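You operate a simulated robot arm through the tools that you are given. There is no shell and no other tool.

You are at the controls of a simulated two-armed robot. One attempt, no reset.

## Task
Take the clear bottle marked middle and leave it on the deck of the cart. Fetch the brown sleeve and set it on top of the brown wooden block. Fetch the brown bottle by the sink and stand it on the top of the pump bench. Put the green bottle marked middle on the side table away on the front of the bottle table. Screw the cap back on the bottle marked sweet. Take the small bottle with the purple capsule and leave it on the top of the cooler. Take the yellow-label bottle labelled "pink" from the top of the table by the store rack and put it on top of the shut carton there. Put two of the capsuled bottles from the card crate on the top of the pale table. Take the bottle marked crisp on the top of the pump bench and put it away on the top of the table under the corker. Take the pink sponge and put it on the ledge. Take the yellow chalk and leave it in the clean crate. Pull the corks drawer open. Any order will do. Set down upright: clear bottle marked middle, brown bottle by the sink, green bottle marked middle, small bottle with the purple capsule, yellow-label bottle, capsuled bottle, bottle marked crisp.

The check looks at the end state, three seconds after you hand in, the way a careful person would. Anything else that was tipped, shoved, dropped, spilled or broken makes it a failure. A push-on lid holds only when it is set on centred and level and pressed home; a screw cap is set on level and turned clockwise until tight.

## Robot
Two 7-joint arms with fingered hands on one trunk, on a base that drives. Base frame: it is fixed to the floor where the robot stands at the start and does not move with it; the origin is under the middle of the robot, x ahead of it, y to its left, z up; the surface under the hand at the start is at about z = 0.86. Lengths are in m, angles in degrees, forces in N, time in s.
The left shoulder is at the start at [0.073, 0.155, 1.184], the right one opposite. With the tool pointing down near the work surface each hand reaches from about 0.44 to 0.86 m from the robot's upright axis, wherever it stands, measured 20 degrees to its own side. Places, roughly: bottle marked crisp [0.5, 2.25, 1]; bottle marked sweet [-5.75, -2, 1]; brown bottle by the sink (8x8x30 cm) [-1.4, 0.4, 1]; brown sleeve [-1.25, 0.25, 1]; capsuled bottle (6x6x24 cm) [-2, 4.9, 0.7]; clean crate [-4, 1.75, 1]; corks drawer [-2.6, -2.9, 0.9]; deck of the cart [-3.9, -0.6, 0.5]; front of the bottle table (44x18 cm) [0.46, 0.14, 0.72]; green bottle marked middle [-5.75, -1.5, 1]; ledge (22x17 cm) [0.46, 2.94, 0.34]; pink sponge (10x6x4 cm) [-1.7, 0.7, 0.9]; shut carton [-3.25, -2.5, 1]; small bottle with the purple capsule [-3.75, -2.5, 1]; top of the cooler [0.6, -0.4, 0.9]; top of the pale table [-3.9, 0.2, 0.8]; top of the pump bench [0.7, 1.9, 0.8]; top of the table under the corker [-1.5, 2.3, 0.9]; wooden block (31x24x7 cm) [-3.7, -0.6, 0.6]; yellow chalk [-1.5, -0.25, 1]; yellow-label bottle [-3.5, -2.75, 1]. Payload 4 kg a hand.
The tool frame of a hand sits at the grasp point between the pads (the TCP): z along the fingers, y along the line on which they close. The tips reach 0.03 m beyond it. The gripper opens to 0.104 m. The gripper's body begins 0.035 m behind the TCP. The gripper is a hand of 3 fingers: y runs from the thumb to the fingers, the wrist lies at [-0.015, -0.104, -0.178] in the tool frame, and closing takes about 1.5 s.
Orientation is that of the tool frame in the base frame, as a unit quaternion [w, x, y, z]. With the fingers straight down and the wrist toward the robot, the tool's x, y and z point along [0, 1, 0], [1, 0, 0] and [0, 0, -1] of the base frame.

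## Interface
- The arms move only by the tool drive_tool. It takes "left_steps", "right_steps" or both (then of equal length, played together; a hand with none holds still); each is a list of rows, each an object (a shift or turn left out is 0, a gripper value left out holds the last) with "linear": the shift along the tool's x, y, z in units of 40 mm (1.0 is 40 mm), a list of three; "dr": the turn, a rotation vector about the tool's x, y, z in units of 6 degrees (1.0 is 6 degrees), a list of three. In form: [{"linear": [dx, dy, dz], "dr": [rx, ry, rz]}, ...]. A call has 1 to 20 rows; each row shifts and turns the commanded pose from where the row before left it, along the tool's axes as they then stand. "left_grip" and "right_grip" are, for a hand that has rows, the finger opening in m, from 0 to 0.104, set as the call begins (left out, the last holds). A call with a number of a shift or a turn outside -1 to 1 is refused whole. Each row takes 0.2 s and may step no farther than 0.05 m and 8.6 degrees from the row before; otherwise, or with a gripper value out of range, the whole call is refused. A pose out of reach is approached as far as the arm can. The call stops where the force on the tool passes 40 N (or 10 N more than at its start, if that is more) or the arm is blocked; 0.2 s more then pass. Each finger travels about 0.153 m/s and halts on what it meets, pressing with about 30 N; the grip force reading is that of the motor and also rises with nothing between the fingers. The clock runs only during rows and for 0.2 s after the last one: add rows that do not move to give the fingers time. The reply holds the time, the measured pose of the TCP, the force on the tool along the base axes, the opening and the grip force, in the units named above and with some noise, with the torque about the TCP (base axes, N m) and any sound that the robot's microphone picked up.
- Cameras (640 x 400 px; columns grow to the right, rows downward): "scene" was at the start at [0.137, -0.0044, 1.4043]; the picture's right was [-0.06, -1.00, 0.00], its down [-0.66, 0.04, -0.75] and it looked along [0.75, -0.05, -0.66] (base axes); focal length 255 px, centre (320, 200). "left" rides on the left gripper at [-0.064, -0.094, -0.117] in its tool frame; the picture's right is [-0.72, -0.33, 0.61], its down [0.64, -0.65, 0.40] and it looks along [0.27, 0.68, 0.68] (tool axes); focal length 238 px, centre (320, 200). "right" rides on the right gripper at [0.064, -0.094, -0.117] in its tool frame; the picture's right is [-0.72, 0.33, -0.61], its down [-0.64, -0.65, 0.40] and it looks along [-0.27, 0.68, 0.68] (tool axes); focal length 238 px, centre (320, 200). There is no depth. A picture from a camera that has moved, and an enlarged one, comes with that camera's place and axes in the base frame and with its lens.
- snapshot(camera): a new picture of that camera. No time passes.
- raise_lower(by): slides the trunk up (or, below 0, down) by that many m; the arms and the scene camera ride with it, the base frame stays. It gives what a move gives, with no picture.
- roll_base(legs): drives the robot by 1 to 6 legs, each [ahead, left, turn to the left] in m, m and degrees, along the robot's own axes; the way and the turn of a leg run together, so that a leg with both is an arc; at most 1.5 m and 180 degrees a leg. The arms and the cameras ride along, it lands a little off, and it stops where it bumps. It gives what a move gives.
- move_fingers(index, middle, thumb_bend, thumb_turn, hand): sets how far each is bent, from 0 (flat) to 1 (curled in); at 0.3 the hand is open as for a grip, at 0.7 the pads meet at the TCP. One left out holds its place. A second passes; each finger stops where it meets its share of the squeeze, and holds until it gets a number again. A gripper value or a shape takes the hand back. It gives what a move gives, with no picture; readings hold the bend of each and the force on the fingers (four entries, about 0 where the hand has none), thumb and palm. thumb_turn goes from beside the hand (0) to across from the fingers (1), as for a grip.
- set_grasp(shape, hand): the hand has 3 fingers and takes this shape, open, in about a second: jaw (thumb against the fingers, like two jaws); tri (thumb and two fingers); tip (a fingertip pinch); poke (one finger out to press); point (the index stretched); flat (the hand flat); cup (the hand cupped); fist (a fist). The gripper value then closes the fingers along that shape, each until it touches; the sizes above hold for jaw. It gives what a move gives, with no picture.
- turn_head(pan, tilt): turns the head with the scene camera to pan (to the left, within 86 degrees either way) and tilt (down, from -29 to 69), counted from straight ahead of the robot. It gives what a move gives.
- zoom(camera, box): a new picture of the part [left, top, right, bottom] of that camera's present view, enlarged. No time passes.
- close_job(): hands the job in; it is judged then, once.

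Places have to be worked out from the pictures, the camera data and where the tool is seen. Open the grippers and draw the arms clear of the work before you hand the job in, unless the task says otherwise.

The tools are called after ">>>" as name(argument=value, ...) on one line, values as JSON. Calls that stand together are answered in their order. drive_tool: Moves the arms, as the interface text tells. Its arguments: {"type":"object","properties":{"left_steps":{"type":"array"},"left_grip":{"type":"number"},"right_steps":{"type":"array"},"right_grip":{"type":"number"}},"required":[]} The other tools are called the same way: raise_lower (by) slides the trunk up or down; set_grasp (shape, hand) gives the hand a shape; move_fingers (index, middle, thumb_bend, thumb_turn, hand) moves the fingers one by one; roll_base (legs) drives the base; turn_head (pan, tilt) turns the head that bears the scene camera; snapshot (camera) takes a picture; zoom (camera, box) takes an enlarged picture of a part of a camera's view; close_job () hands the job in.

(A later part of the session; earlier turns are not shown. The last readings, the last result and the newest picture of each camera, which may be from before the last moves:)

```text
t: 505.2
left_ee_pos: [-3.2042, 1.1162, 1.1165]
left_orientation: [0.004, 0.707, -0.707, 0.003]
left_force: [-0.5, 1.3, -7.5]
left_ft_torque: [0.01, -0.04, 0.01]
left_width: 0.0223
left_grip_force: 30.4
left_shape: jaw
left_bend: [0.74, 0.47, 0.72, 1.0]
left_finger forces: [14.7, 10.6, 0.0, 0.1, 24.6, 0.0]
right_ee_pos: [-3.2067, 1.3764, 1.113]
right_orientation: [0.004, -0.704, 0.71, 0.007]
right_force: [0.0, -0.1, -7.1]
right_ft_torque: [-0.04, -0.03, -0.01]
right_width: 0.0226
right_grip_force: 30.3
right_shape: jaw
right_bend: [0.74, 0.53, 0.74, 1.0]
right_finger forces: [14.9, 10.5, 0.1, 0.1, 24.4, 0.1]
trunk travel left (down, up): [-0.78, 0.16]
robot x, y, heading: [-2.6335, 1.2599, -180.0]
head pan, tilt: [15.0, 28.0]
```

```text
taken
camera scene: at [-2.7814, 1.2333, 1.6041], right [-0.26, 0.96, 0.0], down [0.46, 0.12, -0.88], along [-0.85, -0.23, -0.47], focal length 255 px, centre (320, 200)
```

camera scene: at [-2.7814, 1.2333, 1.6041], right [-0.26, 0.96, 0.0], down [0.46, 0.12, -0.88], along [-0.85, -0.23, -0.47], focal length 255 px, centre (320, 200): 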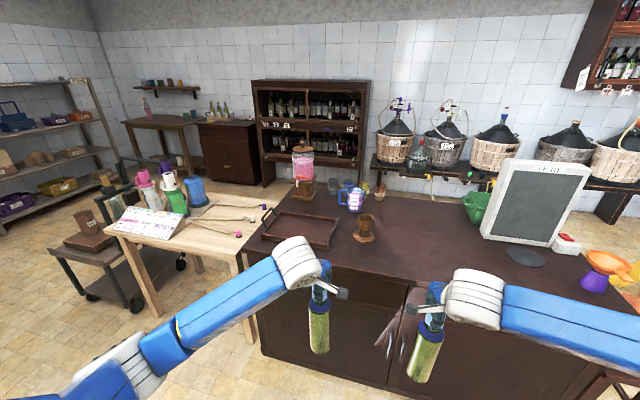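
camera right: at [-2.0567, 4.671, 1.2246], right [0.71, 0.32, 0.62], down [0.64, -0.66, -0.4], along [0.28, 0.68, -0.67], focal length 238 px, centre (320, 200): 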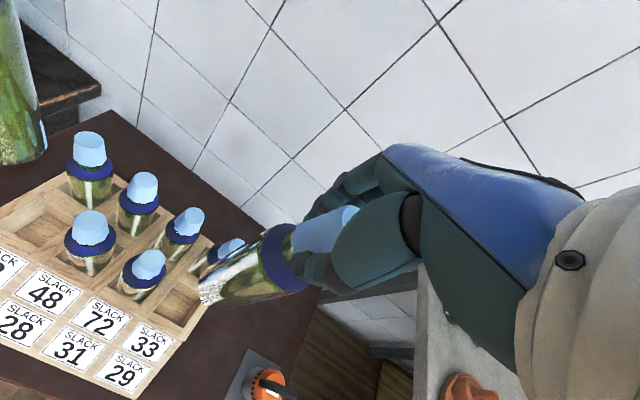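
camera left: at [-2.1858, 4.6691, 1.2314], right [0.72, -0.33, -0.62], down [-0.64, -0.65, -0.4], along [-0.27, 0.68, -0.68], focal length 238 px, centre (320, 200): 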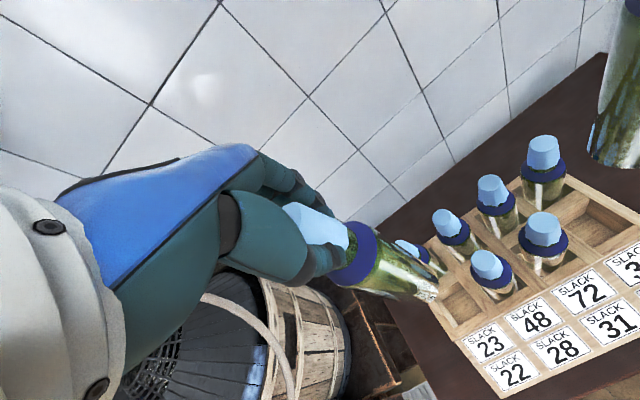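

The pale table is ahead-left (x −4.3…−3.59, y −0.15…0.6) and the green crate on the island matches the clean crate's place. I zoom on the pale table for free space.

>>> zoom(camera="scene", box=[90, 150, 300, 320])

>>> zoom(camera="scene", box=[420, 150, 640, 290])

```text
2.35 times, centred on (195, 235) of scene
camera zoom: at [-2.7814, 1.2333, 1.6041], right [-0.26, 0.96, 0.0], down [0.46, 0.12, -0.88], along [-0.85, -0.23, -0.47], focal length 601 px, centre (614, 118)
```

zoom: 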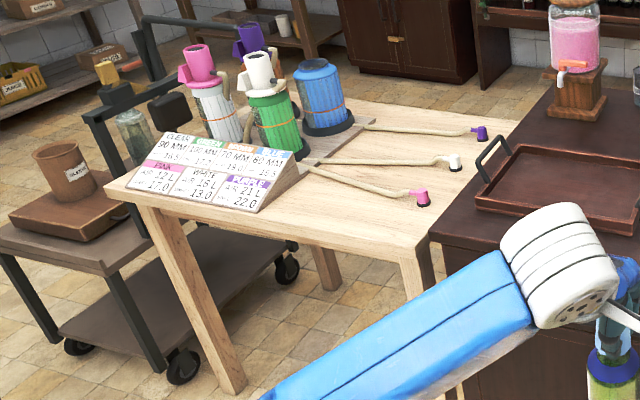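

```text
2.86 times, centred on (530, 220) of scene
camera zoom: at [-2.7814, 1.2333, 1.6041], right [-0.26, 0.96, 0.0], down [0.46, 0.12, -0.88], along [-0.85, -0.23, -0.47], focal length 730 px, centre (-280, 143)
```

zoom: 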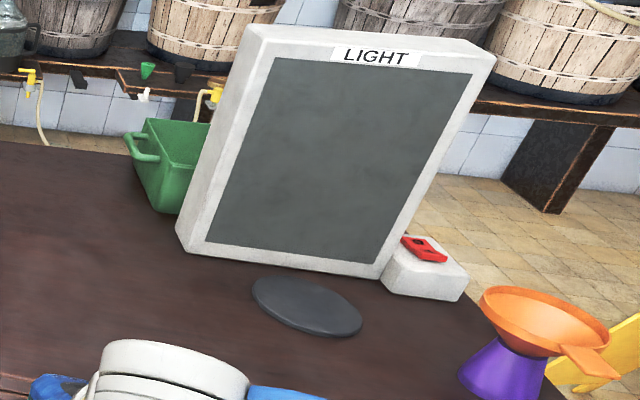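

Free strip: near edge, around (-3.655, 0.34–0.52), between the price stand (ends y ≈ 0.21) and the hose ends. I strafe south and drive in.

>>> roll_base(legs=[[0, 0.82, 0], [0.34, 0, 0]])

>>> turn_head(pan=0, tilt=42)

>>> snapshot(camera="scene")

>>> snapshot(camera="left")

>>> snapshot(camera="right")

```text
t: 511.4
left_ee_pos: [-3.5558, 0.3306, 1.1195]
left_orientation: [-0.004, -0.696, 0.718, -0.001]
left_force: [0.4, 0.5, -6.5]
left_ft_torque: [0.06, -0.05, -0.02]
left_width: 0.0223
left_grip_force: 29.9
left_shape: jaw
left_bend: [0.74, 0.47, 0.72, 1.0]
left_finger forces: [14.6, 10.7, 0.0, 0.1, 24.5, 0.1]
right_ee_pos: [-3.5492, 0.5891, 1.1132]
right_orientation: [0.003, -0.693, 0.721, 0.008]
right_force: [0.6, 0.5, -6.3]
right_ft_torque: [0.03, -0.03, -0.01]
right_width: 0.0226
right_grip_force: 29.7
right_shape: jaw
right_bend: [0.74, 0.53, 0.74, 1.0]
right_finger forces: [14.9, 10.6, 0.0, 0.0, 24.5, 0.0]
trunk travel left (down, up): [-0.78, 0.16]
robot x, y, heading: [-2.9849, 0.4553, 178.3]
head pan, tilt: [15.0, 28.0]
```

```text
t: 512.2
left_ee_pos: [-3.555, 0.3305, 1.1195]
left_orientation: [-0.004, -0.697, 0.717, -0.001]
left_force: [0.2, -0.1, -7.6]
left_ft_torque: [0.02, -0.05, -0.03]
left_width: 0.0224
left_grip_force: 30.1
left_shape: jaw
left_bend: [0.74, 0.47, 0.72, 1.0]
left_finger forces: [14.6, 10.9, 0.0, 0.0, 24.6, 0.0]
right_ee_pos: [-3.5499, 0.5896, 1.1129]
right_orientation: [0.003, -0.693, 0.721, 0.008]
right_force: [-1.0, 0.5, -7.5]
right_ft_torque: [0.01, -0.03, -0.03]
right_width: 0.0227
right_grip_force: 30.6
right_shape: jaw
right_bend: [0.74, 0.53, 0.74, 1.0]
right_finger forces: [15.0, 10.8, 0.0, 0.1, 24.3, 0.1]
trunk travel left (down, up): [-0.78, 0.16]
robot x, y, heading: [-2.9814, 0.4548, 178.5]
head pan, tilt: [0.0, 42.0]
```

```text
taken
camera scene: at [-3.1258, 0.4584, 1.5828], right [0.02, 1.0, 0.0], down [0.67, -0.02, -0.74], along [-0.74, 0.02, -0.67], focal length 255 px, centre (320, 200)
```

scene: 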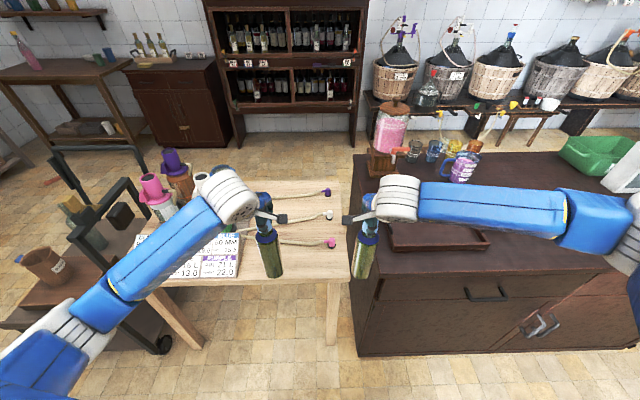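

```text
taken
camera left: at [-3.4596, 0.393, 1.2347], right [0.34, 0.7, -0.62], down [0.63, -0.66, -0.4], along [-0.69, -0.25, -0.67], focal length 238 px, centre (320, 200)
```

left: 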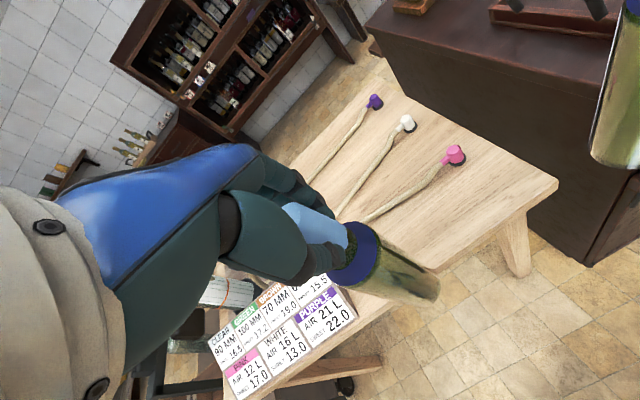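

```text
taken
camera right: at [-3.4572, 0.5205, 1.2276], right [-0.29, 0.72, 0.63], down [0.68, 0.62, -0.4], along [-0.68, 0.31, -0.67], focal length 238 px, centre (320, 200)
```

right: 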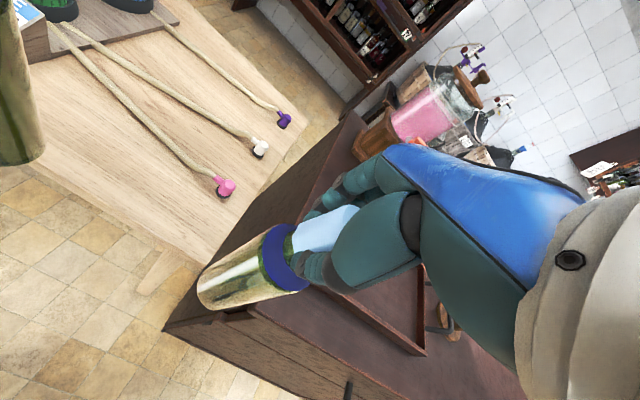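

I place the left bottle first: forward to (-3.655, 0.33), then down.

>>> drive_tool(left_steps=[{"linear": [0, 0.85, 0]}, {"linear": [0, 0.85, 0]}, {"linear": [0, 0.8, 0]}, {"linear": [0, 0, 0.6]}, {"linear": [0, 0, 0.7]}, {"linear": [0, 0, 0.5]}, {"linear": [0, 0, 0]}], right_steps=[{"linear": [0, 0, -0.5]}, {"linear": [0, 0, -0.5]}, {"linear": [0, 0, 0]}, {"linear": [0, 0, 0]}, {"linear": [0, 0, 0]}, {"linear": [0, 0, 0]}, {"linear": [0, 0, 0]}])

>>> snapshot(camera="left")

>>> zoom(camera="scene", box=[180, 160, 400, 320])

```text
t: 513.8
left_ee_pos: [-3.6561, 0.335, 1.0462]
left_orientation: [-0.003, -0.697, 0.717, -0.001]
left_force: [-0.4, -0.6, -6.6]
left_ft_torque: [0.02, -0.04, -0.01]
left_width: 0.0224
left_grip_force: 29.8
left_shape: jaw
left_bend: [0.74, 0.47, 0.72, 1.0]
left_finger forces: [14.7, 10.6, 0.0, 0.1, 24.3, 0.0]
right_ee_pos: [-3.5509, 0.59, 1.1534]
right_orientation: [0.003, -0.693, 0.721, 0.008]
right_force: [-0.5, 0.2, -6.5]
right_ft_torque: [0.0, -0.03, 0.0]
right_width: 0.0226
right_grip_force: 30.2
right_shape: jaw
right_bend: [0.74, 0.53, 0.74, 1.0]
right_finger forces: [14.9, 10.7, 0.1, 0.0, 24.2, 0.0]
trunk travel left (down, up): [-0.78, 0.16]
robot x, y, heading: [-2.9846, 0.4547, 178.4]
head pan, tilt: [0.0, 42.0]
```

```text
taken
camera left: at [-3.5607, 0.3972, 1.1633], right [0.35, 0.71, -0.62], down [0.63, -0.66, -0.4], along [-0.69, -0.25, -0.67], focal length 238 px, centre (320, 200)
```

left: 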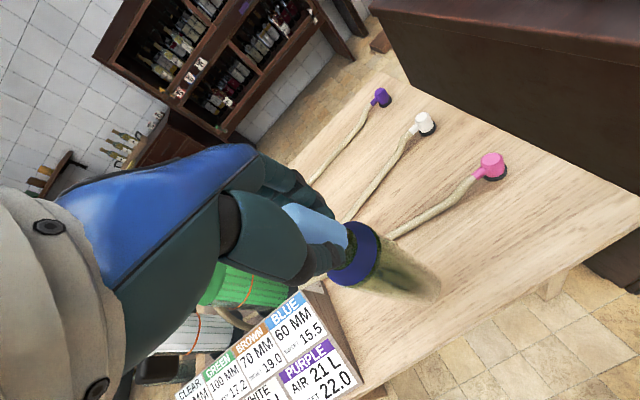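

```text
2.50 times, centred on (290, 240) of scene
camera zoom: at [-3.1272, 0.4582, 1.5826], right [0.02, 1.0, 0.0], down [0.67, -0.02, -0.74], along [-0.74, 0.02, -0.67], focal length 639 px, centre (395, 100)
```

zoom: 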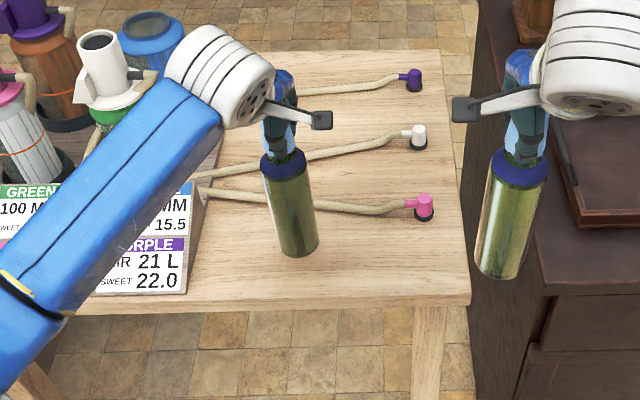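

Clear of the hose. I lower to contact.

>>> drive_tool(left_steps=[{"linear": [0, 0, 0.4]}, {"linear": [0, 0, 0.25]}, {"linear": [0, 0, 0.1]}, {"linear": [0, 0, 0.1]}, {"linear": [0, 0, 0]}])

```text
t: 515.0
left_ee_pos: [-3.6571, 0.3308, 1.0132]
left_orientation: [-0.004, -0.697, 0.718, -0.002]
left_force: [-0.1, 0.4, -7.7]
left_ft_torque: [-0.03, -0.1, -0.02]
left_width: 0.0224
left_grip_force: 29.9
left_shape: jaw
left_bend: [0.74, 0.47, 0.72, 1.0]
left_finger forces: [14.6, 10.6, 0.0, 0.0, 24.3, 0.0]
right_ee_pos: [-3.5509, 0.5894, 1.1524]
right_orientation: [0.003, -0.692, 0.721, 0.007]
right_force: [-0.1, 0.7, -7.4]
right_ft_torque: [-0.03, -0.03, -0.02]
right_width: 0.0223
right_grip_force: 30.0
right_shape: jaw
right_bend: [0.74, 0.53, 0.74, 1.0]
right_finger forces: [14.9, 10.6, 0.0, 0.1, 24.2, 0.0]
trunk travel left (down, up): [-0.78, 0.16]
robot x, y, heading: [-2.9833, 0.4525, 178.6]
head pan, tilt: [0.0, 42.0]
```

>>> drive_tool(left_steps=[{"linear": [0, 0, 0.1]}, {"linear": [0, 0, 0.08]}, {"linear": [0, 0, 0.08]}, {"linear": [0, 0, 0]}])

>>> zoom(camera="scene", box=[180, 160, 400, 320])

```text
t: 516.0
left_ee_pos: [-3.6552, 0.3338, 1.0042]
left_orientation: [-0.004, -0.697, 0.717, 0.0]
left_force: [0.8, 0.4, -0.5]
left_ft_torque: [0.0, -0.01, 0.02]
left_width: 0.0225
left_grip_force: 29.4
left_shape: jaw
left_bend: [0.74, 0.47, 0.72, 1.0]
left_finger forces: [14.9, 10.9, 0.0, 0.0, 25.5, 0.0]
right_ee_pos: [-3.5496, 0.5898, 1.1549]
right_orientation: [0.003, -0.692, 0.722, 0.008]
right_force: [0.5, -0.1, -6.9]
right_ft_torque: [-0.01, -0.04, -0.01]
right_width: 0.0225
right_grip_force: 30.1
right_shape: jaw
right_bend: [0.74, 0.53, 0.74, 1.0]
right_finger forces: [14.9, 10.8, 0.1, 0.1, 24.2, 0.0]
trunk travel left (down, up): [-0.78, 0.16]
robot x, y, heading: [-2.9829, 0.4511, 178.4]
head pan, tilt: [0.0, 42.0]
```

```text
2.50 times, centred on (290, 240) of scene
camera zoom: at [-3.1247, 0.4589, 1.5829], right [0.02, 1.0, 0.0], down [0.67, -0.02, -0.74], along [-0.74, 0.02, -0.67], focal length 639 px, centre (395, 100)
```

zoom: 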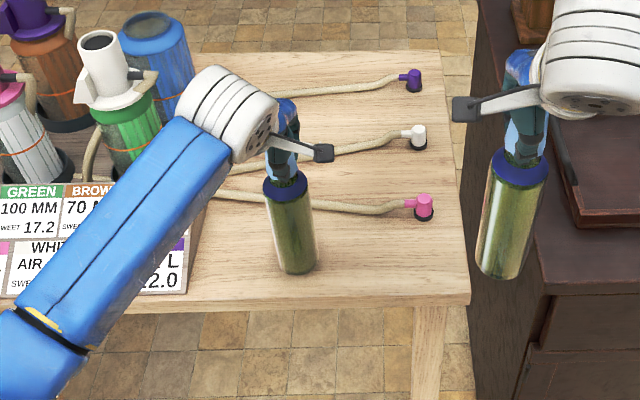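

The table now carries the bottle (force ≈ 0). I open the left hand and rise straight up.

>>> drive_tool(left_steps=[{"linear": [0, 0, 0]}, {"linear": [0, 0, 0]}, {"linear": [0, 0, 0]}, {"linear": [0, 0, 0]}, {"linear": [0, 0, 0]}], left_grip=0.085)

>>> drive_tool(left_steps=[{"linear": [0, 0, -0.4]}, {"linear": [0, 0, -0.7]}, {"linear": [0, 0, -0.9]}, {"linear": [0, 0, -0.9]}, {"linear": [0, 0, -0.9]}, {"linear": [0, 0, -0.9]}, {"linear": [0.4, -0.8, 0]}, {"linear": [0.5, -0.8, 0]}, {"linear": [0.5, -0.8, 0]}, {"linear": [0, 0, 0]}])

>>> snapshot(camera="scene")

>>> snapshot(camera="right")

```text
t: 517.2
left_ee_pos: [-3.6543, 0.3326, 1.0044]
left_orientation: [-0.005, -0.697, 0.717, -0.001]
left_force: [0.0, -0.6, 0.5]
left_ft_torque: [-0.01, 0.02, 0.01]
left_width: 0.0848
left_grip_force: 0.1
left_shape: jaw
left_bend: [0.27, 0.34, 0.48, 0.99]
left_finger forces: [0.0, 0.1, 0.0, 0.1, 0.0, 0.0]
right_ee_pos: [-3.5504, 0.5891, 1.1538]
right_orientation: [0.003, -0.693, 0.721, 0.007]
right_force: [0.1, -0.7, -7.0]
right_ft_torque: [-0.01, -0.04, 0.01]
right_width: 0.0225
right_grip_force: 29.8
right_shape: jaw
right_bend: [0.74, 0.53, 0.74, 1.0]
right_finger forces: [14.9, 10.8, 0.1, 0.1, 24.3, 0.0]
trunk travel left (down, up): [-0.78, 0.16]
robot x, y, heading: [-2.9847, 0.4545, 178.9]
head pan, tilt: [0.0, 42.0]
```

```text
t: 519.4
left_ee_pos: [-3.5562, 0.2744, 1.19]
left_orientation: [-0.004, -0.697, 0.718, -0.001]
left_force: [-0.6, -0.1, 0.1]
left_ft_torque: [0.04, 0.01, 0.02]
left_width: 0.0849
left_grip_force: 0.1
left_shape: jaw
left_bend: [0.27, 0.34, 0.48, 0.99]
left_finger forces: [0.0, 0.0, 0.0, 0.0, 0.1, 0.0]
right_ee_pos: [-3.5508, 0.5893, 1.1535]
right_orientation: [0.003, -0.693, 0.721, 0.009]
right_force: [0.0, 0.3, -7.3]
right_ft_torque: [0.0, -0.02, 0.05]
right_width: 0.0228
right_grip_force: 30.0
right_shape: jaw
right_bend: [0.74, 0.53, 0.74, 1.0]
right_finger forces: [15.0, 10.7, 0.0, 0.0, 24.2, 0.0]
trunk travel left (down, up): [-0.78, 0.16]
robot x, y, heading: [-2.985, 0.4541, 178.7]
head pan, tilt: [0.0, 42.0]
```

```text
taken
camera scene: at [-3.1251, 0.4581, 1.5828], right [0.02, 1.0, 0.0], down [0.67, -0.02, -0.74], along [-0.74, 0.02, -0.67], focal length 255 px, centre (320, 200)
```

scene: 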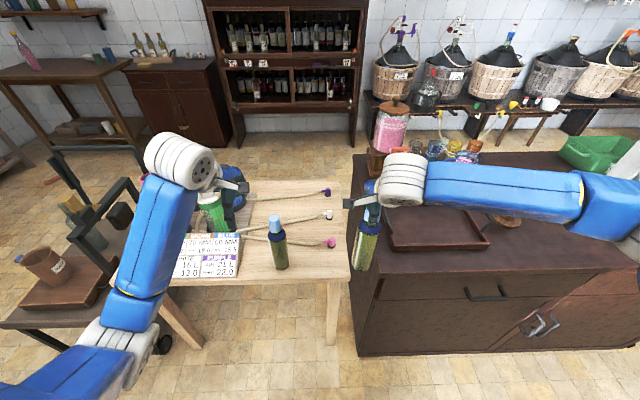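

```text
taken
camera right: at [-3.4578, 0.5202, 1.2673], right [-0.29, 0.72, 0.63], down [0.68, 0.62, -0.4], along [-0.68, 0.31, -0.67], focal length 238 px, centre (320, 200)
```

right: 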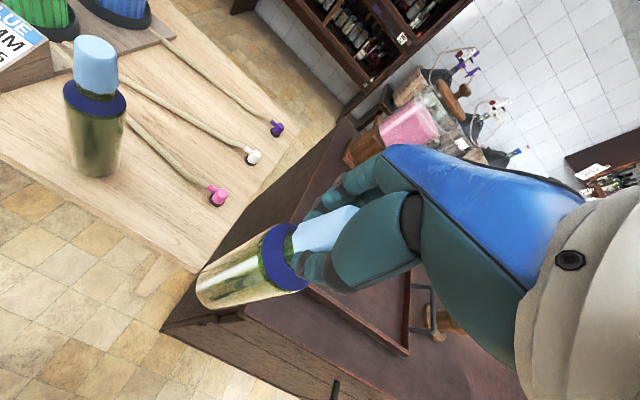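

The first stands well. Now the right bottle goes to (-3.655, 0.47).

>>> drive_tool(right_steps=[{"linear": [0.8, 0.1, 0]}, {"linear": [0.8, 0.3, 0]}, {"linear": [0.8, 0.5, 0]}, {"linear": [0.66, 0.8, 0]}, {"linear": [0, 0.78, 0]}, {"linear": [0, 0, 0.8]}, {"linear": [0, 0, 0.9]}, {"linear": [0, 0, 0.9]}, {"linear": [0, 0, 0.5]}, {"linear": [0, 0, 0]}])

>>> snapshot(camera="right")

>>> zoom(camera="scene", box=[180, 160, 400, 320])

```text
t: 521.6
left_ee_pos: [-3.5555, 0.2745, 1.1906]
left_orientation: [-0.003, -0.697, 0.717, 0.0]
left_force: [-0.6, 0.0, 0.2]
left_ft_torque: [-0.02, 0.01, -0.02]
left_width: 0.0848
left_grip_force: 0.1
left_shape: jaw
left_bend: [0.27, 0.34, 0.48, 0.99]
left_finger forces: [0.0, 0.0, 0.1, 0.0, 0.0, 0.1]
right_ee_pos: [-3.6548, 0.4717, 1.0315]
right_orientation: [0.004, -0.693, 0.721, 0.007]
right_force: [-0.4, 0.0, -7.2]
right_ft_torque: [-0.07, -0.06, -0.05]
right_width: 0.0225
right_grip_force: 30.3
right_shape: jaw
right_bend: [0.74, 0.53, 0.74, 1.0]
right_finger forces: [15.3, 10.8, 0.0, 0.0, 24.5, 0.0]
trunk travel left (down, up): [-0.78, 0.16]
robot x, y, heading: [-2.9837, 0.4555, 178.4]
head pan, tilt: [0.0, 42.0]
```

```text
taken
camera right: at [-3.5616, 0.4027, 1.145], right [-0.29, 0.72, 0.63], down [0.67, 0.62, -0.4], along [-0.68, 0.31, -0.67], focal length 238 px, centre (320, 200)
```

right: 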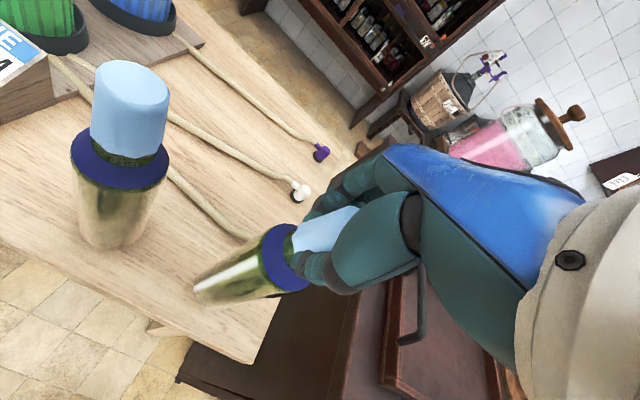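

```text
2.50 times, centred on (290, 240) of scene
camera zoom: at [-3.125, 0.4568, 1.5828], right [0.02, 1.0, 0.0], down [0.67, -0.02, -0.74], along [-0.74, 0.02, -0.67], focal length 639 px, centre (395, 100)
```

zoom: 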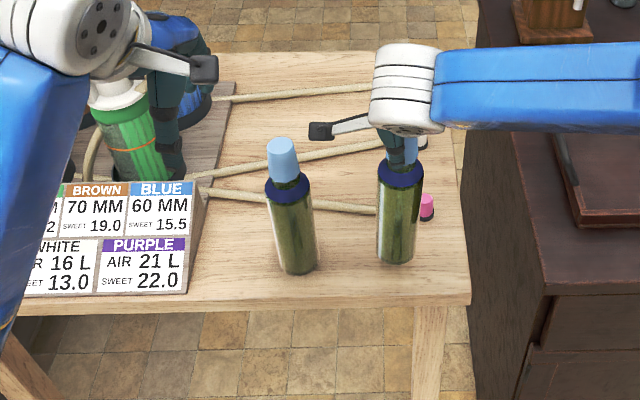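

Good spot. I lower to contact and release.

>>> drive_tool(right_steps=[{"linear": [0, 0, 0.3]}, {"linear": [0, 0, 0.2]}, {"linear": [0, 0, 0.1]}, {"linear": [0, 0, 0.08]}, {"linear": [0, 0, 0]}])

```text
t: 522.8
left_ee_pos: [-3.5575, 0.2747, 1.1905]
left_orientation: [-0.004, -0.697, 0.717, 0.001]
left_force: [0.2, 0.5, -0.1]
left_ft_torque: [0.02, -0.01, 0.0]
left_width: 0.0846
left_grip_force: 0.1
left_shape: jaw
left_bend: [0.27, 0.34, 0.48, 0.99]
left_finger forces: [0.0, 0.1, 0.1, 0.0, 0.0, 0.1]
right_ee_pos: [-3.6538, 0.4736, 1.0037]
right_orientation: [0.004, -0.693, 0.721, 0.009]
right_force: [-0.8, 0.1, -7.2]
right_ft_torque: [-0.01, -0.03, 0.0]
right_width: 0.0225
right_grip_force: 29.6
right_shape: jaw
right_bend: [0.74, 0.53, 0.74, 1.0]
right_finger forces: [14.9, 10.9, 0.0, 0.1, 24.3, 0.0]
trunk travel left (down, up): [-0.78, 0.16]
robot x, y, heading: [-2.9859, 0.4545, 178.6]
head pan, tilt: [0.0, 42.0]
```

>>> drive_tool(right_steps=[{"linear": [0, 0, 0.08]}, {"linear": [0, 0, 0.08]}, {"linear": [0, 0, 0]}])

```text
t: 523.6
left_ee_pos: [-3.5544, 0.2734, 1.1915]
left_orientation: [-0.004, -0.697, 0.717, 0.001]
left_force: [-0.7, 0.6, 0.4]
left_ft_torque: [0.0, -0.02, 0.03]
left_width: 0.0849
left_grip_force: 0.0
left_shape: jaw
left_bend: [0.27, 0.34, 0.48, 0.99]
left_finger forces: [0.0, 0.0, 0.0, 0.1, 0.0, 0.0]
right_ee_pos: [-3.6533, 0.4716, 0.9988]
right_orientation: [0.002, -0.693, 0.721, 0.01]
right_force: [1.3, -0.9, 6.8]
right_ft_torque: [-0.02, 0.03, -0.01]
right_width: 0.0225
right_grip_force: 29.4
right_shape: jaw
right_bend: [0.74, 0.53, 0.75, 1.0]
right_finger forces: [16.2, 11.6, 0.0, 0.0, 27.2, 0.0]
trunk travel left (down, up): [-0.78, 0.16]
robot x, y, heading: [-2.985, 0.4553, 178.6]
head pan, tilt: [0.0, 42.0]
```

Contact (+7 N). I open the right hand and rise.

>>> drive_tool(right_steps=[{"linear": [0, 0, 0]}, {"linear": [0, 0, 0]}, {"linear": [0, 0, 0]}, {"linear": [0, 0, 0]}, {"linear": [0, 0, 0]}], right_grip=0.085)

>>> drive_tool(right_steps=[{"linear": [0, 0, -0.4]}, {"linear": [0, 0, -0.7]}, {"linear": [0, 0, -0.9]}, {"linear": [0, 0, -0.9]}, {"linear": [0, 0, -0.9]}, {"linear": [0, 0, -0.9]}, {"linear": [0, -0.8, -0.2]}, {"linear": [0, -0.8, 0]}, {"linear": [0, -0.8, 0]}, {"linear": [0, 0, 0]}])

>>> snapshot(camera="scene")

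```text
t: 524.8
left_ee_pos: [-3.5557, 0.2745, 1.1907]
left_orientation: [-0.003, -0.696, 0.718, 0.0]
left_force: [0.8, 0.0, 0.2]
left_ft_torque: [-0.02, 0.01, 0.05]
left_width: 0.0849
left_grip_force: 0.0
left_shape: jaw
left_bend: [0.27, 0.34, 0.48, 0.99]
left_finger forces: [0.0, 0.0, 0.0, 0.1, 0.0, 0.0]
right_ee_pos: [-3.6544, 0.4728, 0.9967]
right_orientation: [0.003, -0.693, 0.721, 0.008]
right_force: [-0.2, 0.1, -0.7]
right_ft_torque: [0.02, -0.02, -0.01]
right_width: 0.0848
right_grip_force: 0.2
right_shape: jaw
right_bend: [0.27, 0.34, 0.48, 0.99]
right_finger forces: [0.0, 0.0, 0.0, 0.1, 0.1, 0.1]
trunk travel left (down, up): [-0.78, 0.16]
robot x, y, heading: [-2.9857, 0.4503, 178.5]
head pan, tilt: [0.0, 42.0]
```

```text
t: 527.0
left_ee_pos: [-3.5561, 0.274, 1.1908]
left_orientation: [-0.003, -0.696, 0.718, 0.0]
left_force: [-0.5, -0.2, 0.6]
left_ft_torque: [0.0, 0.0, 0.02]
left_width: 0.0848
left_grip_force: 0.1
left_shape: jaw
left_bend: [0.27, 0.34, 0.48, 0.99]
left_finger forces: [0.1, 0.0, 0.0, 0.1, 0.0, 0.1]
right_ee_pos: [-3.5563, 0.4645, 1.1911]
right_orientation: [0.003, -0.692, 0.721, 0.009]
right_force: [-0.7, 0.1, 0.3]
right_ft_torque: [-0.01, 0.01, 0.01]
right_width: 0.0845
right_grip_force: 0.1
right_shape: jaw
right_bend: [0.27, 0.34, 0.48, 0.99]
right_finger forces: [0.0, 0.0, 0.0, 0.0, 0.0, 0.1]
trunk travel left (down, up): [-0.78, 0.16]
robot x, y, heading: [-2.9823, 0.4493, 178.5]
head pan, tilt: [0.0, 42.0]
```

```text
taken
camera scene: at [-3.1235, 0.4569, 1.583], right [0.02, 1.0, 0.0], down [0.67, -0.02, -0.74], along [-0.74, 0.02, -0.67], focal length 255 px, centre (320, 200)
```

scene: 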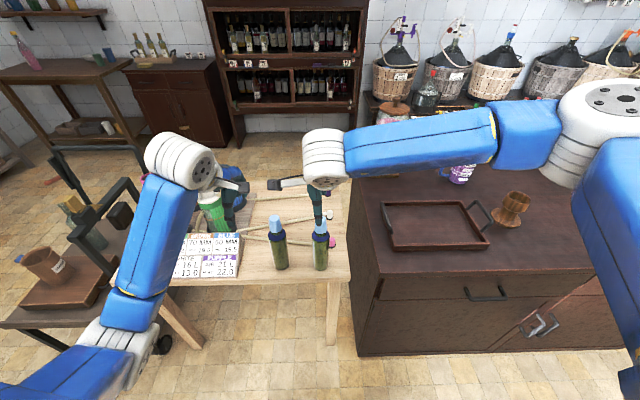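

Both capsuled bottles stand on the pale table. I back off and turn to face the chalkboard table from its west side.

>>> roll_base(legs=[[-0.25, 0, 0], [0, 0, 180]])

>>> turn_head(pan=-15, tilt=30)

>>> snapshot(camera="scene")

>>> zoom(camera="scene", box=[180, 80, 500, 280])

```text
t: 536.1
left_ee_pos: [-2.1638, 0.6211, 1.1911]
left_orientation: [0.0, 0.721, 0.693, 0.004]
left_force: [0.3, -0.5, 0.0]
left_ft_torque: [0.03, -0.02, 0.0]
left_width: 0.0845
left_grip_force: 0.1
left_shape: jaw
left_bend: [0.27, 0.34, 0.48, 0.99]
left_finger forces: [0.0, 0.0, 0.0, 0.1, 0.0, 0.0]
right_ee_pos: [-2.1644, 0.4324, 1.1919]
right_orientation: [0.009, 0.724, 0.689, -0.004]
right_force: [-0.2, -0.3, -0.1]
right_ft_torque: [0.01, 0.0, 0.01]
right_width: 0.0849
right_grip_force: 0.1
right_shape: jaw
right_bend: [0.27, 0.34, 0.48, 0.99]
right_finger forces: [0.0, 0.1, 0.0, 0.0, 0.0, 0.0]
trunk travel left (down, up): [-0.78, 0.16]
robot x, y, heading: [-2.7365, 0.4471, -1.7]
head pan, tilt: [0.0, 42.0]
```

```text
t: 536.9
left_ee_pos: [-2.1651, 0.6222, 1.1914]
left_orientation: [0.0, 0.721, 0.693, 0.004]
left_force: [0.6, -0.1, -0.3]
left_ft_torque: [-0.01, 0.01, 0.0]
left_width: 0.0848
left_grip_force: 0.1
left_shape: jaw
left_bend: [0.27, 0.34, 0.48, 0.99]
left_finger forces: [0.0, 0.0, 0.0, 0.0, 0.1, 0.0]
right_ee_pos: [-2.1656, 0.4317, 1.1928]
right_orientation: [0.009, 0.724, 0.689, -0.002]
right_force: [0.0, 0.2, 0.0]
right_ft_torque: [0.01, 0.01, 0.0]
right_width: 0.0844
right_grip_force: 0.1
right_shape: jaw
right_bend: [0.27, 0.34, 0.48, 0.99]
right_finger forces: [0.0, 0.0, 0.0, 0.1, 0.0, 0.0]
trunk travel left (down, up): [-0.78, 0.16]
robot x, y, heading: [-2.737, 0.449, -1.7]
head pan, tilt: [-15.0, 30.0]
```

```text
taken
camera scene: at [-2.5956, 0.4214, 1.6012], right [-0.29, -0.96, 0.0], down [-0.48, 0.15, -0.86], along [0.83, -0.25, -0.5], focal length 255 px, centre (320, 200)
```

scene: 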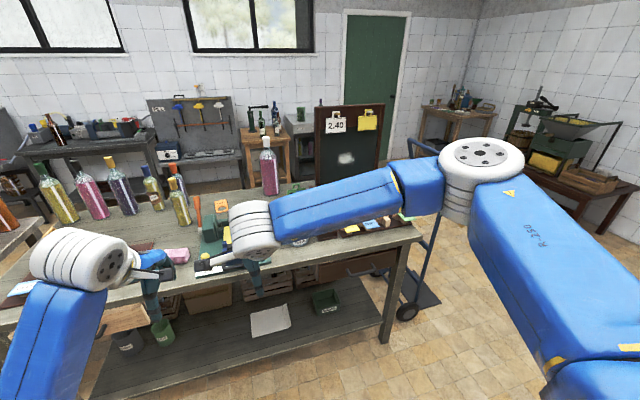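

```text
2.00 times, centred on (340, 180) of scene
camera zoom: at [-2.5956, 0.4214, 1.6012], right [-0.29, -0.96, 0.0], down [-0.48, 0.15, -0.86], along [0.83, -0.25, -0.5], focal length 511 px, centre (280, 240)
```

zoom: 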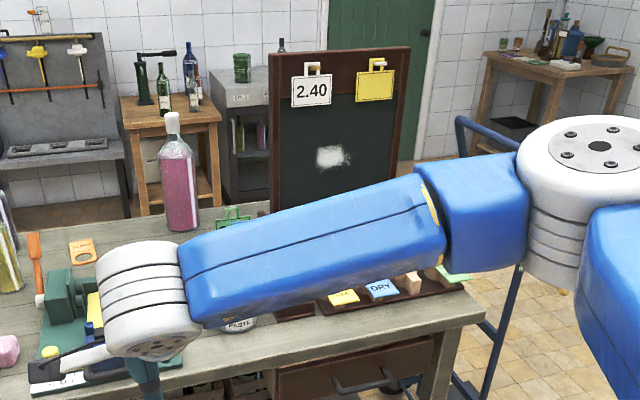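

The right arm blocks the view of the chalkboard's foot. I pull both arms back and out to look for the yellow chalk.

>>> drive_tool(left_steps=[{"linear": [0.6, -0.6, 0.2]}, {"linear": [0.6, -0.6, 0.2]}, {"linear": [0.6, -0.6, 0.2]}, {"linear": [0.4, -0.4, 0.2]}, {"linear": [0, 0, 0]}, {"linear": [0, 0, 0]}], right_steps=[{"linear": [-0.8, -0.5, 0.2]}, {"linear": [-0.8, -0.5, 0.2]}, {"linear": [-0.8, -0.5, 0.2]}, {"linear": [-0.8, -0.5, 0.2]}, {"linear": [-0.8, -0.5, 0.2]}, {"linear": [0, 0, 0]}])

>>> turn_head(pan=-20, tilt=30)

>>> snapshot(camera="scene")

>>> zoom(camera="scene", box=[180, 100, 420, 260])

```text
t: 538.3
left_ee_pos: [-2.248, 0.7108, 1.1595]
left_orientation: [0.0, 0.721, 0.693, 0.006]
left_force: [-0.1, -0.2, 0.6]
left_ft_torque: [-0.02, 0.0, 0.02]
left_width: 0.0849
left_grip_force: 0.1
left_shape: jaw
left_bend: [0.27, 0.34, 0.48, 0.99]
left_finger forces: [0.0, 0.1, 0.0, 0.1, 0.0, 0.1]
right_ee_pos: [-2.2716, 0.2754, 1.1523]
right_orientation: [0.008, 0.724, 0.689, -0.001]
right_force: [-0.3, -0.5, 0.1]
right_ft_torque: [-0.01, 0.01, 0.02]
right_width: 0.0847
right_grip_force: 0.0
right_shape: jaw
right_bend: [0.27, 0.34, 0.48, 0.99]
right_finger forces: [0.0, 0.0, 0.1, 0.0, 0.0, 0.1]
trunk travel left (down, up): [-0.78, 0.16]
robot x, y, heading: [-2.7328, 0.4479, -1.8]
head pan, tilt: [-15.0, 30.0]
```

```text
t: 538.9
left_ee_pos: [-2.2496, 0.7125, 1.1599]
left_orientation: [0.0, 0.721, 0.693, 0.005]
left_force: [0.0, 0.8, -0.8]
left_ft_torque: [-0.01, 0.0, 0.0]
left_width: 0.0848
left_grip_force: 0.0
left_shape: jaw
left_bend: [0.27, 0.34, 0.48, 0.99]
left_finger forces: [0.1, 0.0, 0.0, 0.1, 0.0, 0.0]
right_ee_pos: [-2.2717, 0.2764, 1.1518]
right_orientation: [0.009, 0.724, 0.69, -0.002]
right_force: [-0.6, -0.5, -0.7]
right_ft_torque: [-0.01, 0.02, 0.0]
right_width: 0.0849
right_grip_force: 0.1
right_shape: jaw
right_bend: [0.27, 0.34, 0.48, 0.99]
right_finger forces: [0.0, 0.1, 0.0, 0.0, 0.0, 0.1]
trunk travel left (down, up): [-0.78, 0.16]
robot x, y, heading: [-2.7354, 0.4446, -1.9]
head pan, tilt: [-20.0, 30.0]
```

```text
taken
camera scene: at [-2.5995, 0.4127, 1.6014], right [-0.37, -0.93, 0.0], down [-0.47, 0.19, -0.86], along [0.8, -0.32, -0.5], focal length 255 px, centre (320, 200)
```

scene: 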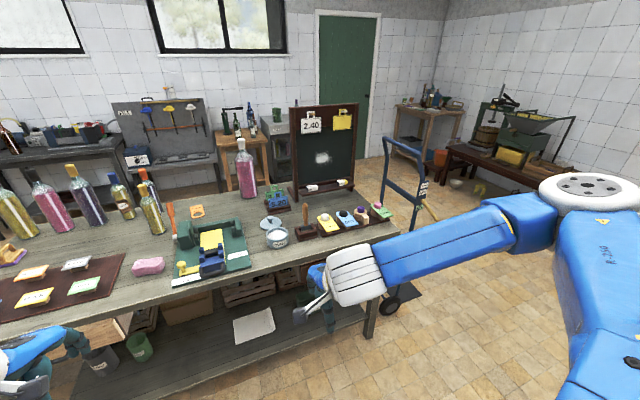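

```text
2.50 times, centred on (300, 180) of scene
camera zoom: at [-2.5995, 0.4127, 1.6014], right [-0.37, -0.93, 0.0], down [-0.47, 0.19, -0.86], along [0.8, -0.32, -0.5], focal length 639 px, centre (370, 250)
```

zoom: 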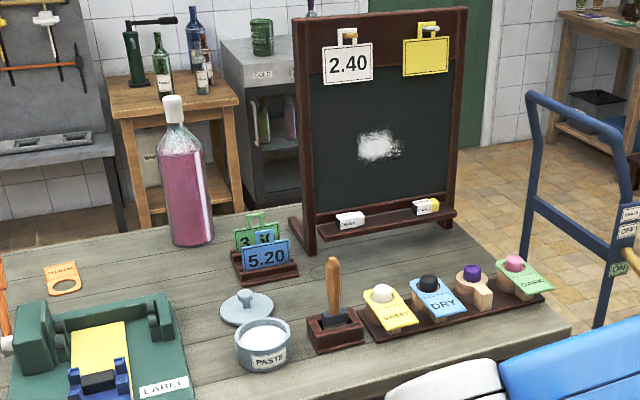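

The chalkboard's ledge carries two chalks: white, and the yellow one at about (-1.41, -0.20, 0.94). I drive closer on this side and look with the hand camera.

>>> drive_tool(left_steps=[{"linear": [0, -0.3, -0.8]}, {"linear": [0, -0.3, -0.8]}, {"linear": [0, 0, -0.5]}, {"linear": [0, 0, 0]}], right_steps=[{"linear": [0, 0, -0.8]}, {"linear": [0, 0, -0.8]}, {"linear": [0, 0, -0.5]}, {"linear": [0, 0, 0]}])

>>> roll_base(legs=[[0, -0.4, 1.8], [0.5, 0, 0]])

>>> turn_head(pan=-15, tilt=40)

>>> snapshot(camera="scene")

>>> snapshot(camera="right")

```text
t: 539.9
left_ee_pos: [-2.2754, 0.7151, 1.2442]
left_orientation: [0.001, 0.721, 0.693, 0.005]
left_force: [1.1, -0.6, 0.0]
left_ft_torque: [0.0, -0.02, -0.02]
left_width: 0.0848
left_grip_force: 0.1
left_shape: jaw
left_bend: [0.27, 0.34, 0.48, 0.99]
left_finger forces: [0.0, 0.0, 0.1, 0.0, 0.0, 0.0]
right_ee_pos: [-2.2722, 0.279, 1.2369]
right_orientation: [0.01, 0.724, 0.69, -0.002]
right_force: [0.1, 0.4, 0.0]
right_ft_torque: [-0.01, 0.02, 0.0]
right_width: 0.0849
right_grip_force: 0.0
right_shape: jaw
right_bend: [0.27, 0.34, 0.48, 0.99]
right_finger forces: [0.0, 0.0, 0.0, 0.1, 0.1, 0.0]
trunk travel left (down, up): [-0.78, 0.16]
robot x, y, heading: [-2.7353, 0.4501, -2.2]
head pan, tilt: [-20.0, 30.0]
```

```text
t: 545.0
left_ee_pos: [-1.7844, 0.3299, 1.246]
left_orientation: [0.003, 0.711, 0.703, 0.006]
left_force: [-0.3, 0.0, 0.2]
left_ft_torque: [-0.01, 0.02, -0.05]
left_width: 0.0847
left_grip_force: 0.0
left_shape: jaw
left_bend: [0.27, 0.34, 0.48, 0.99]
left_finger forces: [0.0, 0.0, 0.1, 0.0, 0.0, 0.1]
right_ee_pos: [-1.7733, -0.1054, 1.2391]
right_orientation: [0.011, 0.715, 0.699, -0.002]
right_force: [0.1, -0.3, 0.2]
right_ft_torque: [-0.01, 0.0, -0.02]
right_width: 0.0846
right_grip_force: 0.1
right_shape: jaw
right_bend: [0.27, 0.34, 0.48, 0.99]
right_finger forces: [0.0, 0.1, 0.0, 0.1, 0.0, 0.1]
trunk travel left (down, up): [-0.78, 0.16]
robot x, y, heading: [-2.2353, 0.0495, -0.6]
head pan, tilt: [-20.0, 30.0]
```

```text
t: 545.7
left_ee_pos: [-1.7841, 0.3279, 1.2451]
left_orientation: [0.001, 0.712, 0.703, 0.005]
left_force: [-0.2, 0.1, 0.5]
left_ft_torque: [0.0, 0.0, -0.03]
left_width: 0.0847
left_grip_force: 0.1
left_shape: jaw
left_bend: [0.27, 0.34, 0.48, 0.99]
left_finger forces: [0.0, 0.0, 0.0, 0.1, 0.0, 0.0]
right_ee_pos: [-1.772, -0.1088, 1.2384]
right_orientation: [0.01, 0.715, 0.699, -0.001]
right_force: [-0.1, -0.5, 0.0]
right_ft_torque: [0.02, 0.0, -0.01]
right_width: 0.0847
right_grip_force: 0.1
right_shape: jaw
right_bend: [0.27, 0.34, 0.48, 0.99]
right_finger forces: [0.0, 0.1, 0.0, 0.1, 0.0, 0.0]
trunk travel left (down, up): [-0.78, 0.16]
robot x, y, heading: [-2.2378, 0.0484, -0.4]
head pan, tilt: [-15.0, 40.0]
```

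```text
taken
camera scene: at [-2.1032, 0.0275, 1.5862], right [-0.27, -0.96, 0.0], down [-0.62, 0.17, -0.77], along [0.74, -0.2, -0.64], focal length 255 px, centre (320, 200)
```

scene: 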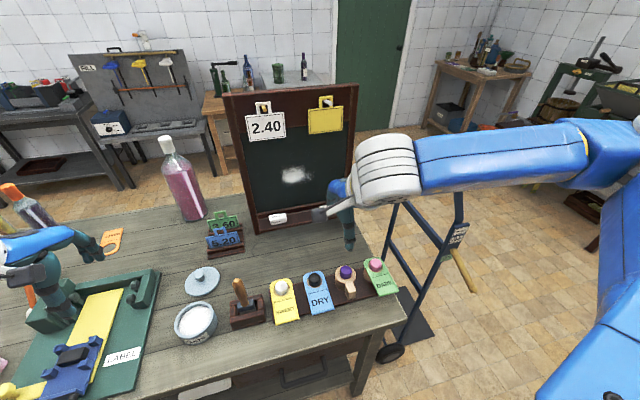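

```text
taken
camera right: at [-1.8663, -0.0398, 1.3522], right [0.3, -0.72, 0.63], down [-0.66, -0.63, -0.4], along [0.69, -0.3, -0.67], focal length 238 px, centre (320, 200)
```

right: 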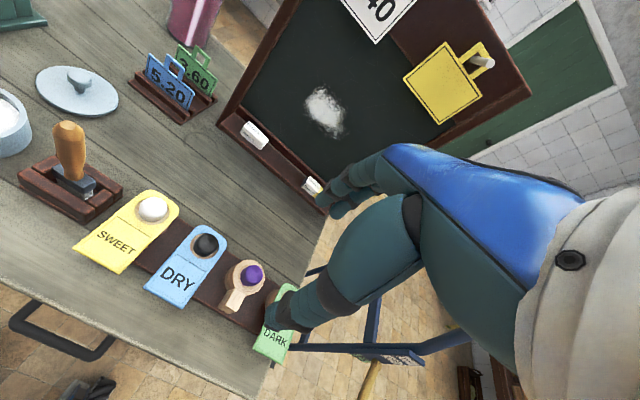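

I zoom on the ledge in both views.

>>> zoom(camera="right", box=[220, 100, 360, 230])

>>> zoom(camera="scene", box=[230, 160, 370, 260])

```text
3.08 times, centred on (290, 165) of right
camera zoom: at [-1.8663, -0.0398, 1.3522], right [0.3, -0.72, 0.63], down [-0.66, -0.63, -0.4], along [0.69, -0.3, -0.67], focal length 733 px, centre (412, 308)
```

zoom: 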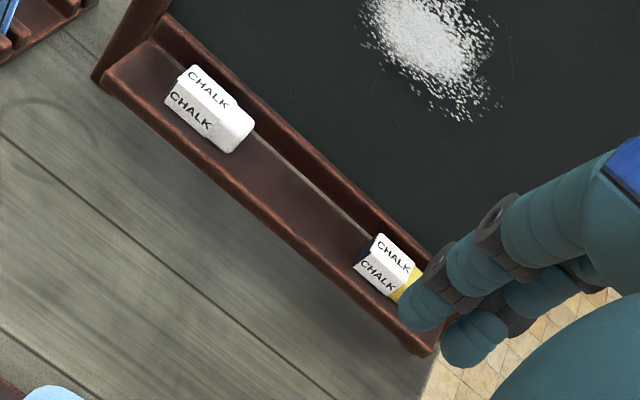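

```text
4.00 times, centred on (300, 210) of scene
camera zoom: at [-2.1032, 0.0275, 1.5862], right [-0.27, -0.96, 0.0], down [-0.62, 0.17, -0.77], along [0.74, -0.2, -0.64], focal length 1022 px, centre (400, 160)
```

zoom: 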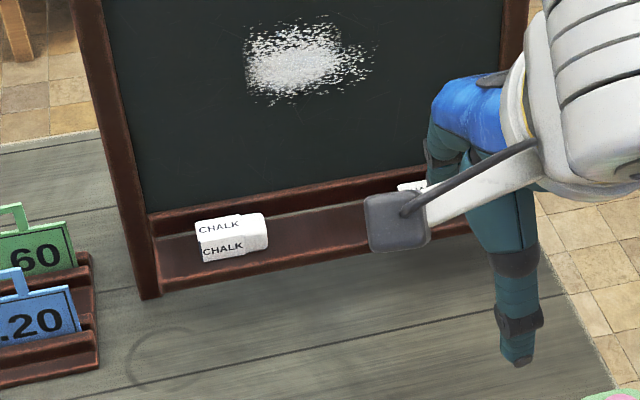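

The chalk lies along the ledge (world y), so I want the jaws closing along y. I test how far each wrist can yaw clockwise from here.

>>> drive_tool(left_steps=[{"dr": [0, 0, 1]}, {"dr": [0, 0, 1]}, {"dr": [0, 0, 1]}, {"dr": [0, 0, 1]}, {"dr": [0, 0, 1]}, {"dr": [0, 0, 1]}, {"dr": [0, 0, 1]}, {"dr": [0, 0, 1]}, {"dr": [0, 0, 1]}, {"dr": [0, 0, 1]}, {"dr": [0, 0, 1]}, {"dr": [0, 0, 1]}, {"dr": [0, 0, 1]}, {"dr": [0, 0, 1]}, {"dr": [0, 0, 1]}], right_steps=[{"dr": [0, 0, 1]}, {"dr": [0, 0, 1]}, {"dr": [0, 0, 1]}, {"dr": [0, 0, 1]}, {"dr": [0, 0, 1]}, {"dr": [0, 0, 1]}, {"dr": [0, 0, 1]}, {"dr": [0, 0, 1]}, {"dr": [0, 0, 1]}, {"dr": [0, 0, 1]}, {"dr": [0, 0, 1]}, {"dr": [0, 0, 1]}, {"dr": [0, 0, 1]}, {"dr": [0, 0, 1]}, {"dr": [0, 0, 1]}])

>>> snapshot(camera="scene")

>>> snapshot(camera="right")

```text
t: 548.9
left_ee_pos: [-1.7835, 0.329, 1.2443]
left_orientation: [-0.002, 1.0, -0.008, 0.004]
left_force: [-0.8, -0.4, 0.2]
left_ft_torque: [-0.01, 0.02, 0.01]
left_width: 0.0849
left_grip_force: 0.1
left_shape: jaw
left_bend: [0.27, 0.34, 0.48, 0.99]
left_finger forces: [0.0, 0.0, 0.0, 0.0, 0.0, 0.0]
right_ee_pos: [-1.7711, -0.1073, 1.2373]
right_orientation: [0.009, 1.0, -0.013, 0.005]
right_force: [0.0, 0.0, 0.5]
right_ft_torque: [0.0, -0.01, -0.01]
right_width: 0.0849
right_grip_force: 0.0
right_shape: jaw
right_bend: [0.27, 0.34, 0.48, 0.99]
right_finger forces: [0.0, 0.0, 0.1, 0.1, 0.1, 0.0]
trunk travel left (down, up): [-0.78, 0.16]
robot x, y, heading: [-2.2361, 0.0489, -0.3]
head pan, tilt: [-15.0, 40.0]
```

```text
taken
camera scene: at [-2.1008, 0.0287, 1.5859], right [-0.27, -0.96, 0.0], down [-0.62, 0.17, -0.76], along [0.74, -0.2, -0.64], focal length 255 px, centre (320, 200)
```

scene: 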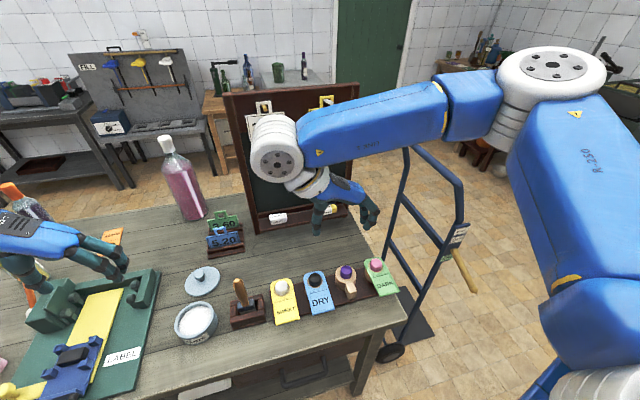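

```text
taken
camera right: at [-1.7067, -0.012, 1.353], right [-0.73, -0.3, 0.61], down [-0.62, 0.66, -0.42], along [-0.28, -0.69, -0.67], focal length 238 px, centre (320, 200)
```

right: 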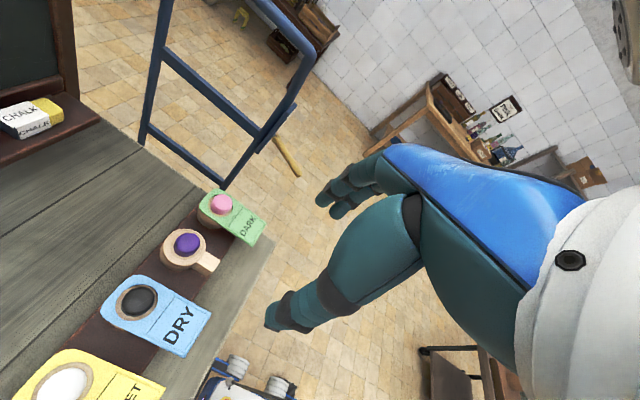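

Both wrists can yaw 90°: the right hand now has its jaws along y. I zoom to locate the yellow chalk precisely.

>>> zoom(camera="right", box=[0, 60, 120, 180])

>>> zoom(camera="scene", box=[240, 170, 380, 260])

```text
3.33 times, centred on (60, 120) of right
camera zoom: at [-1.7067, -0.012, 1.353], right [-0.73, -0.3, 0.61], down [-0.62, 0.66, -0.42], along [-0.28, -0.69, -0.67], focal length 794 px, centre (1187, 467)
```

zoom: 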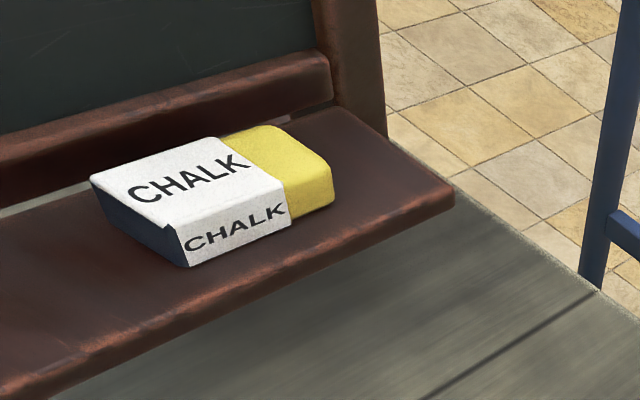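

```text
4.44 times, centred on (310, 215) of scene
camera zoom: at [-2.1008, 0.0287, 1.5859], right [-0.27, -0.96, 0.0], down [-0.62, 0.17, -0.76], along [0.74, -0.2, -0.64], focal length 1135 px, centre (364, 133)
```

zoom: 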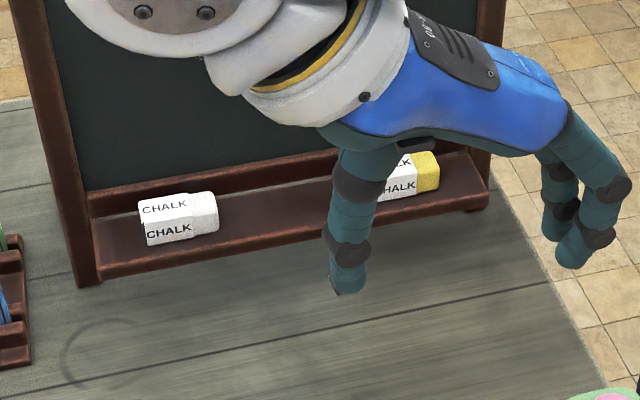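

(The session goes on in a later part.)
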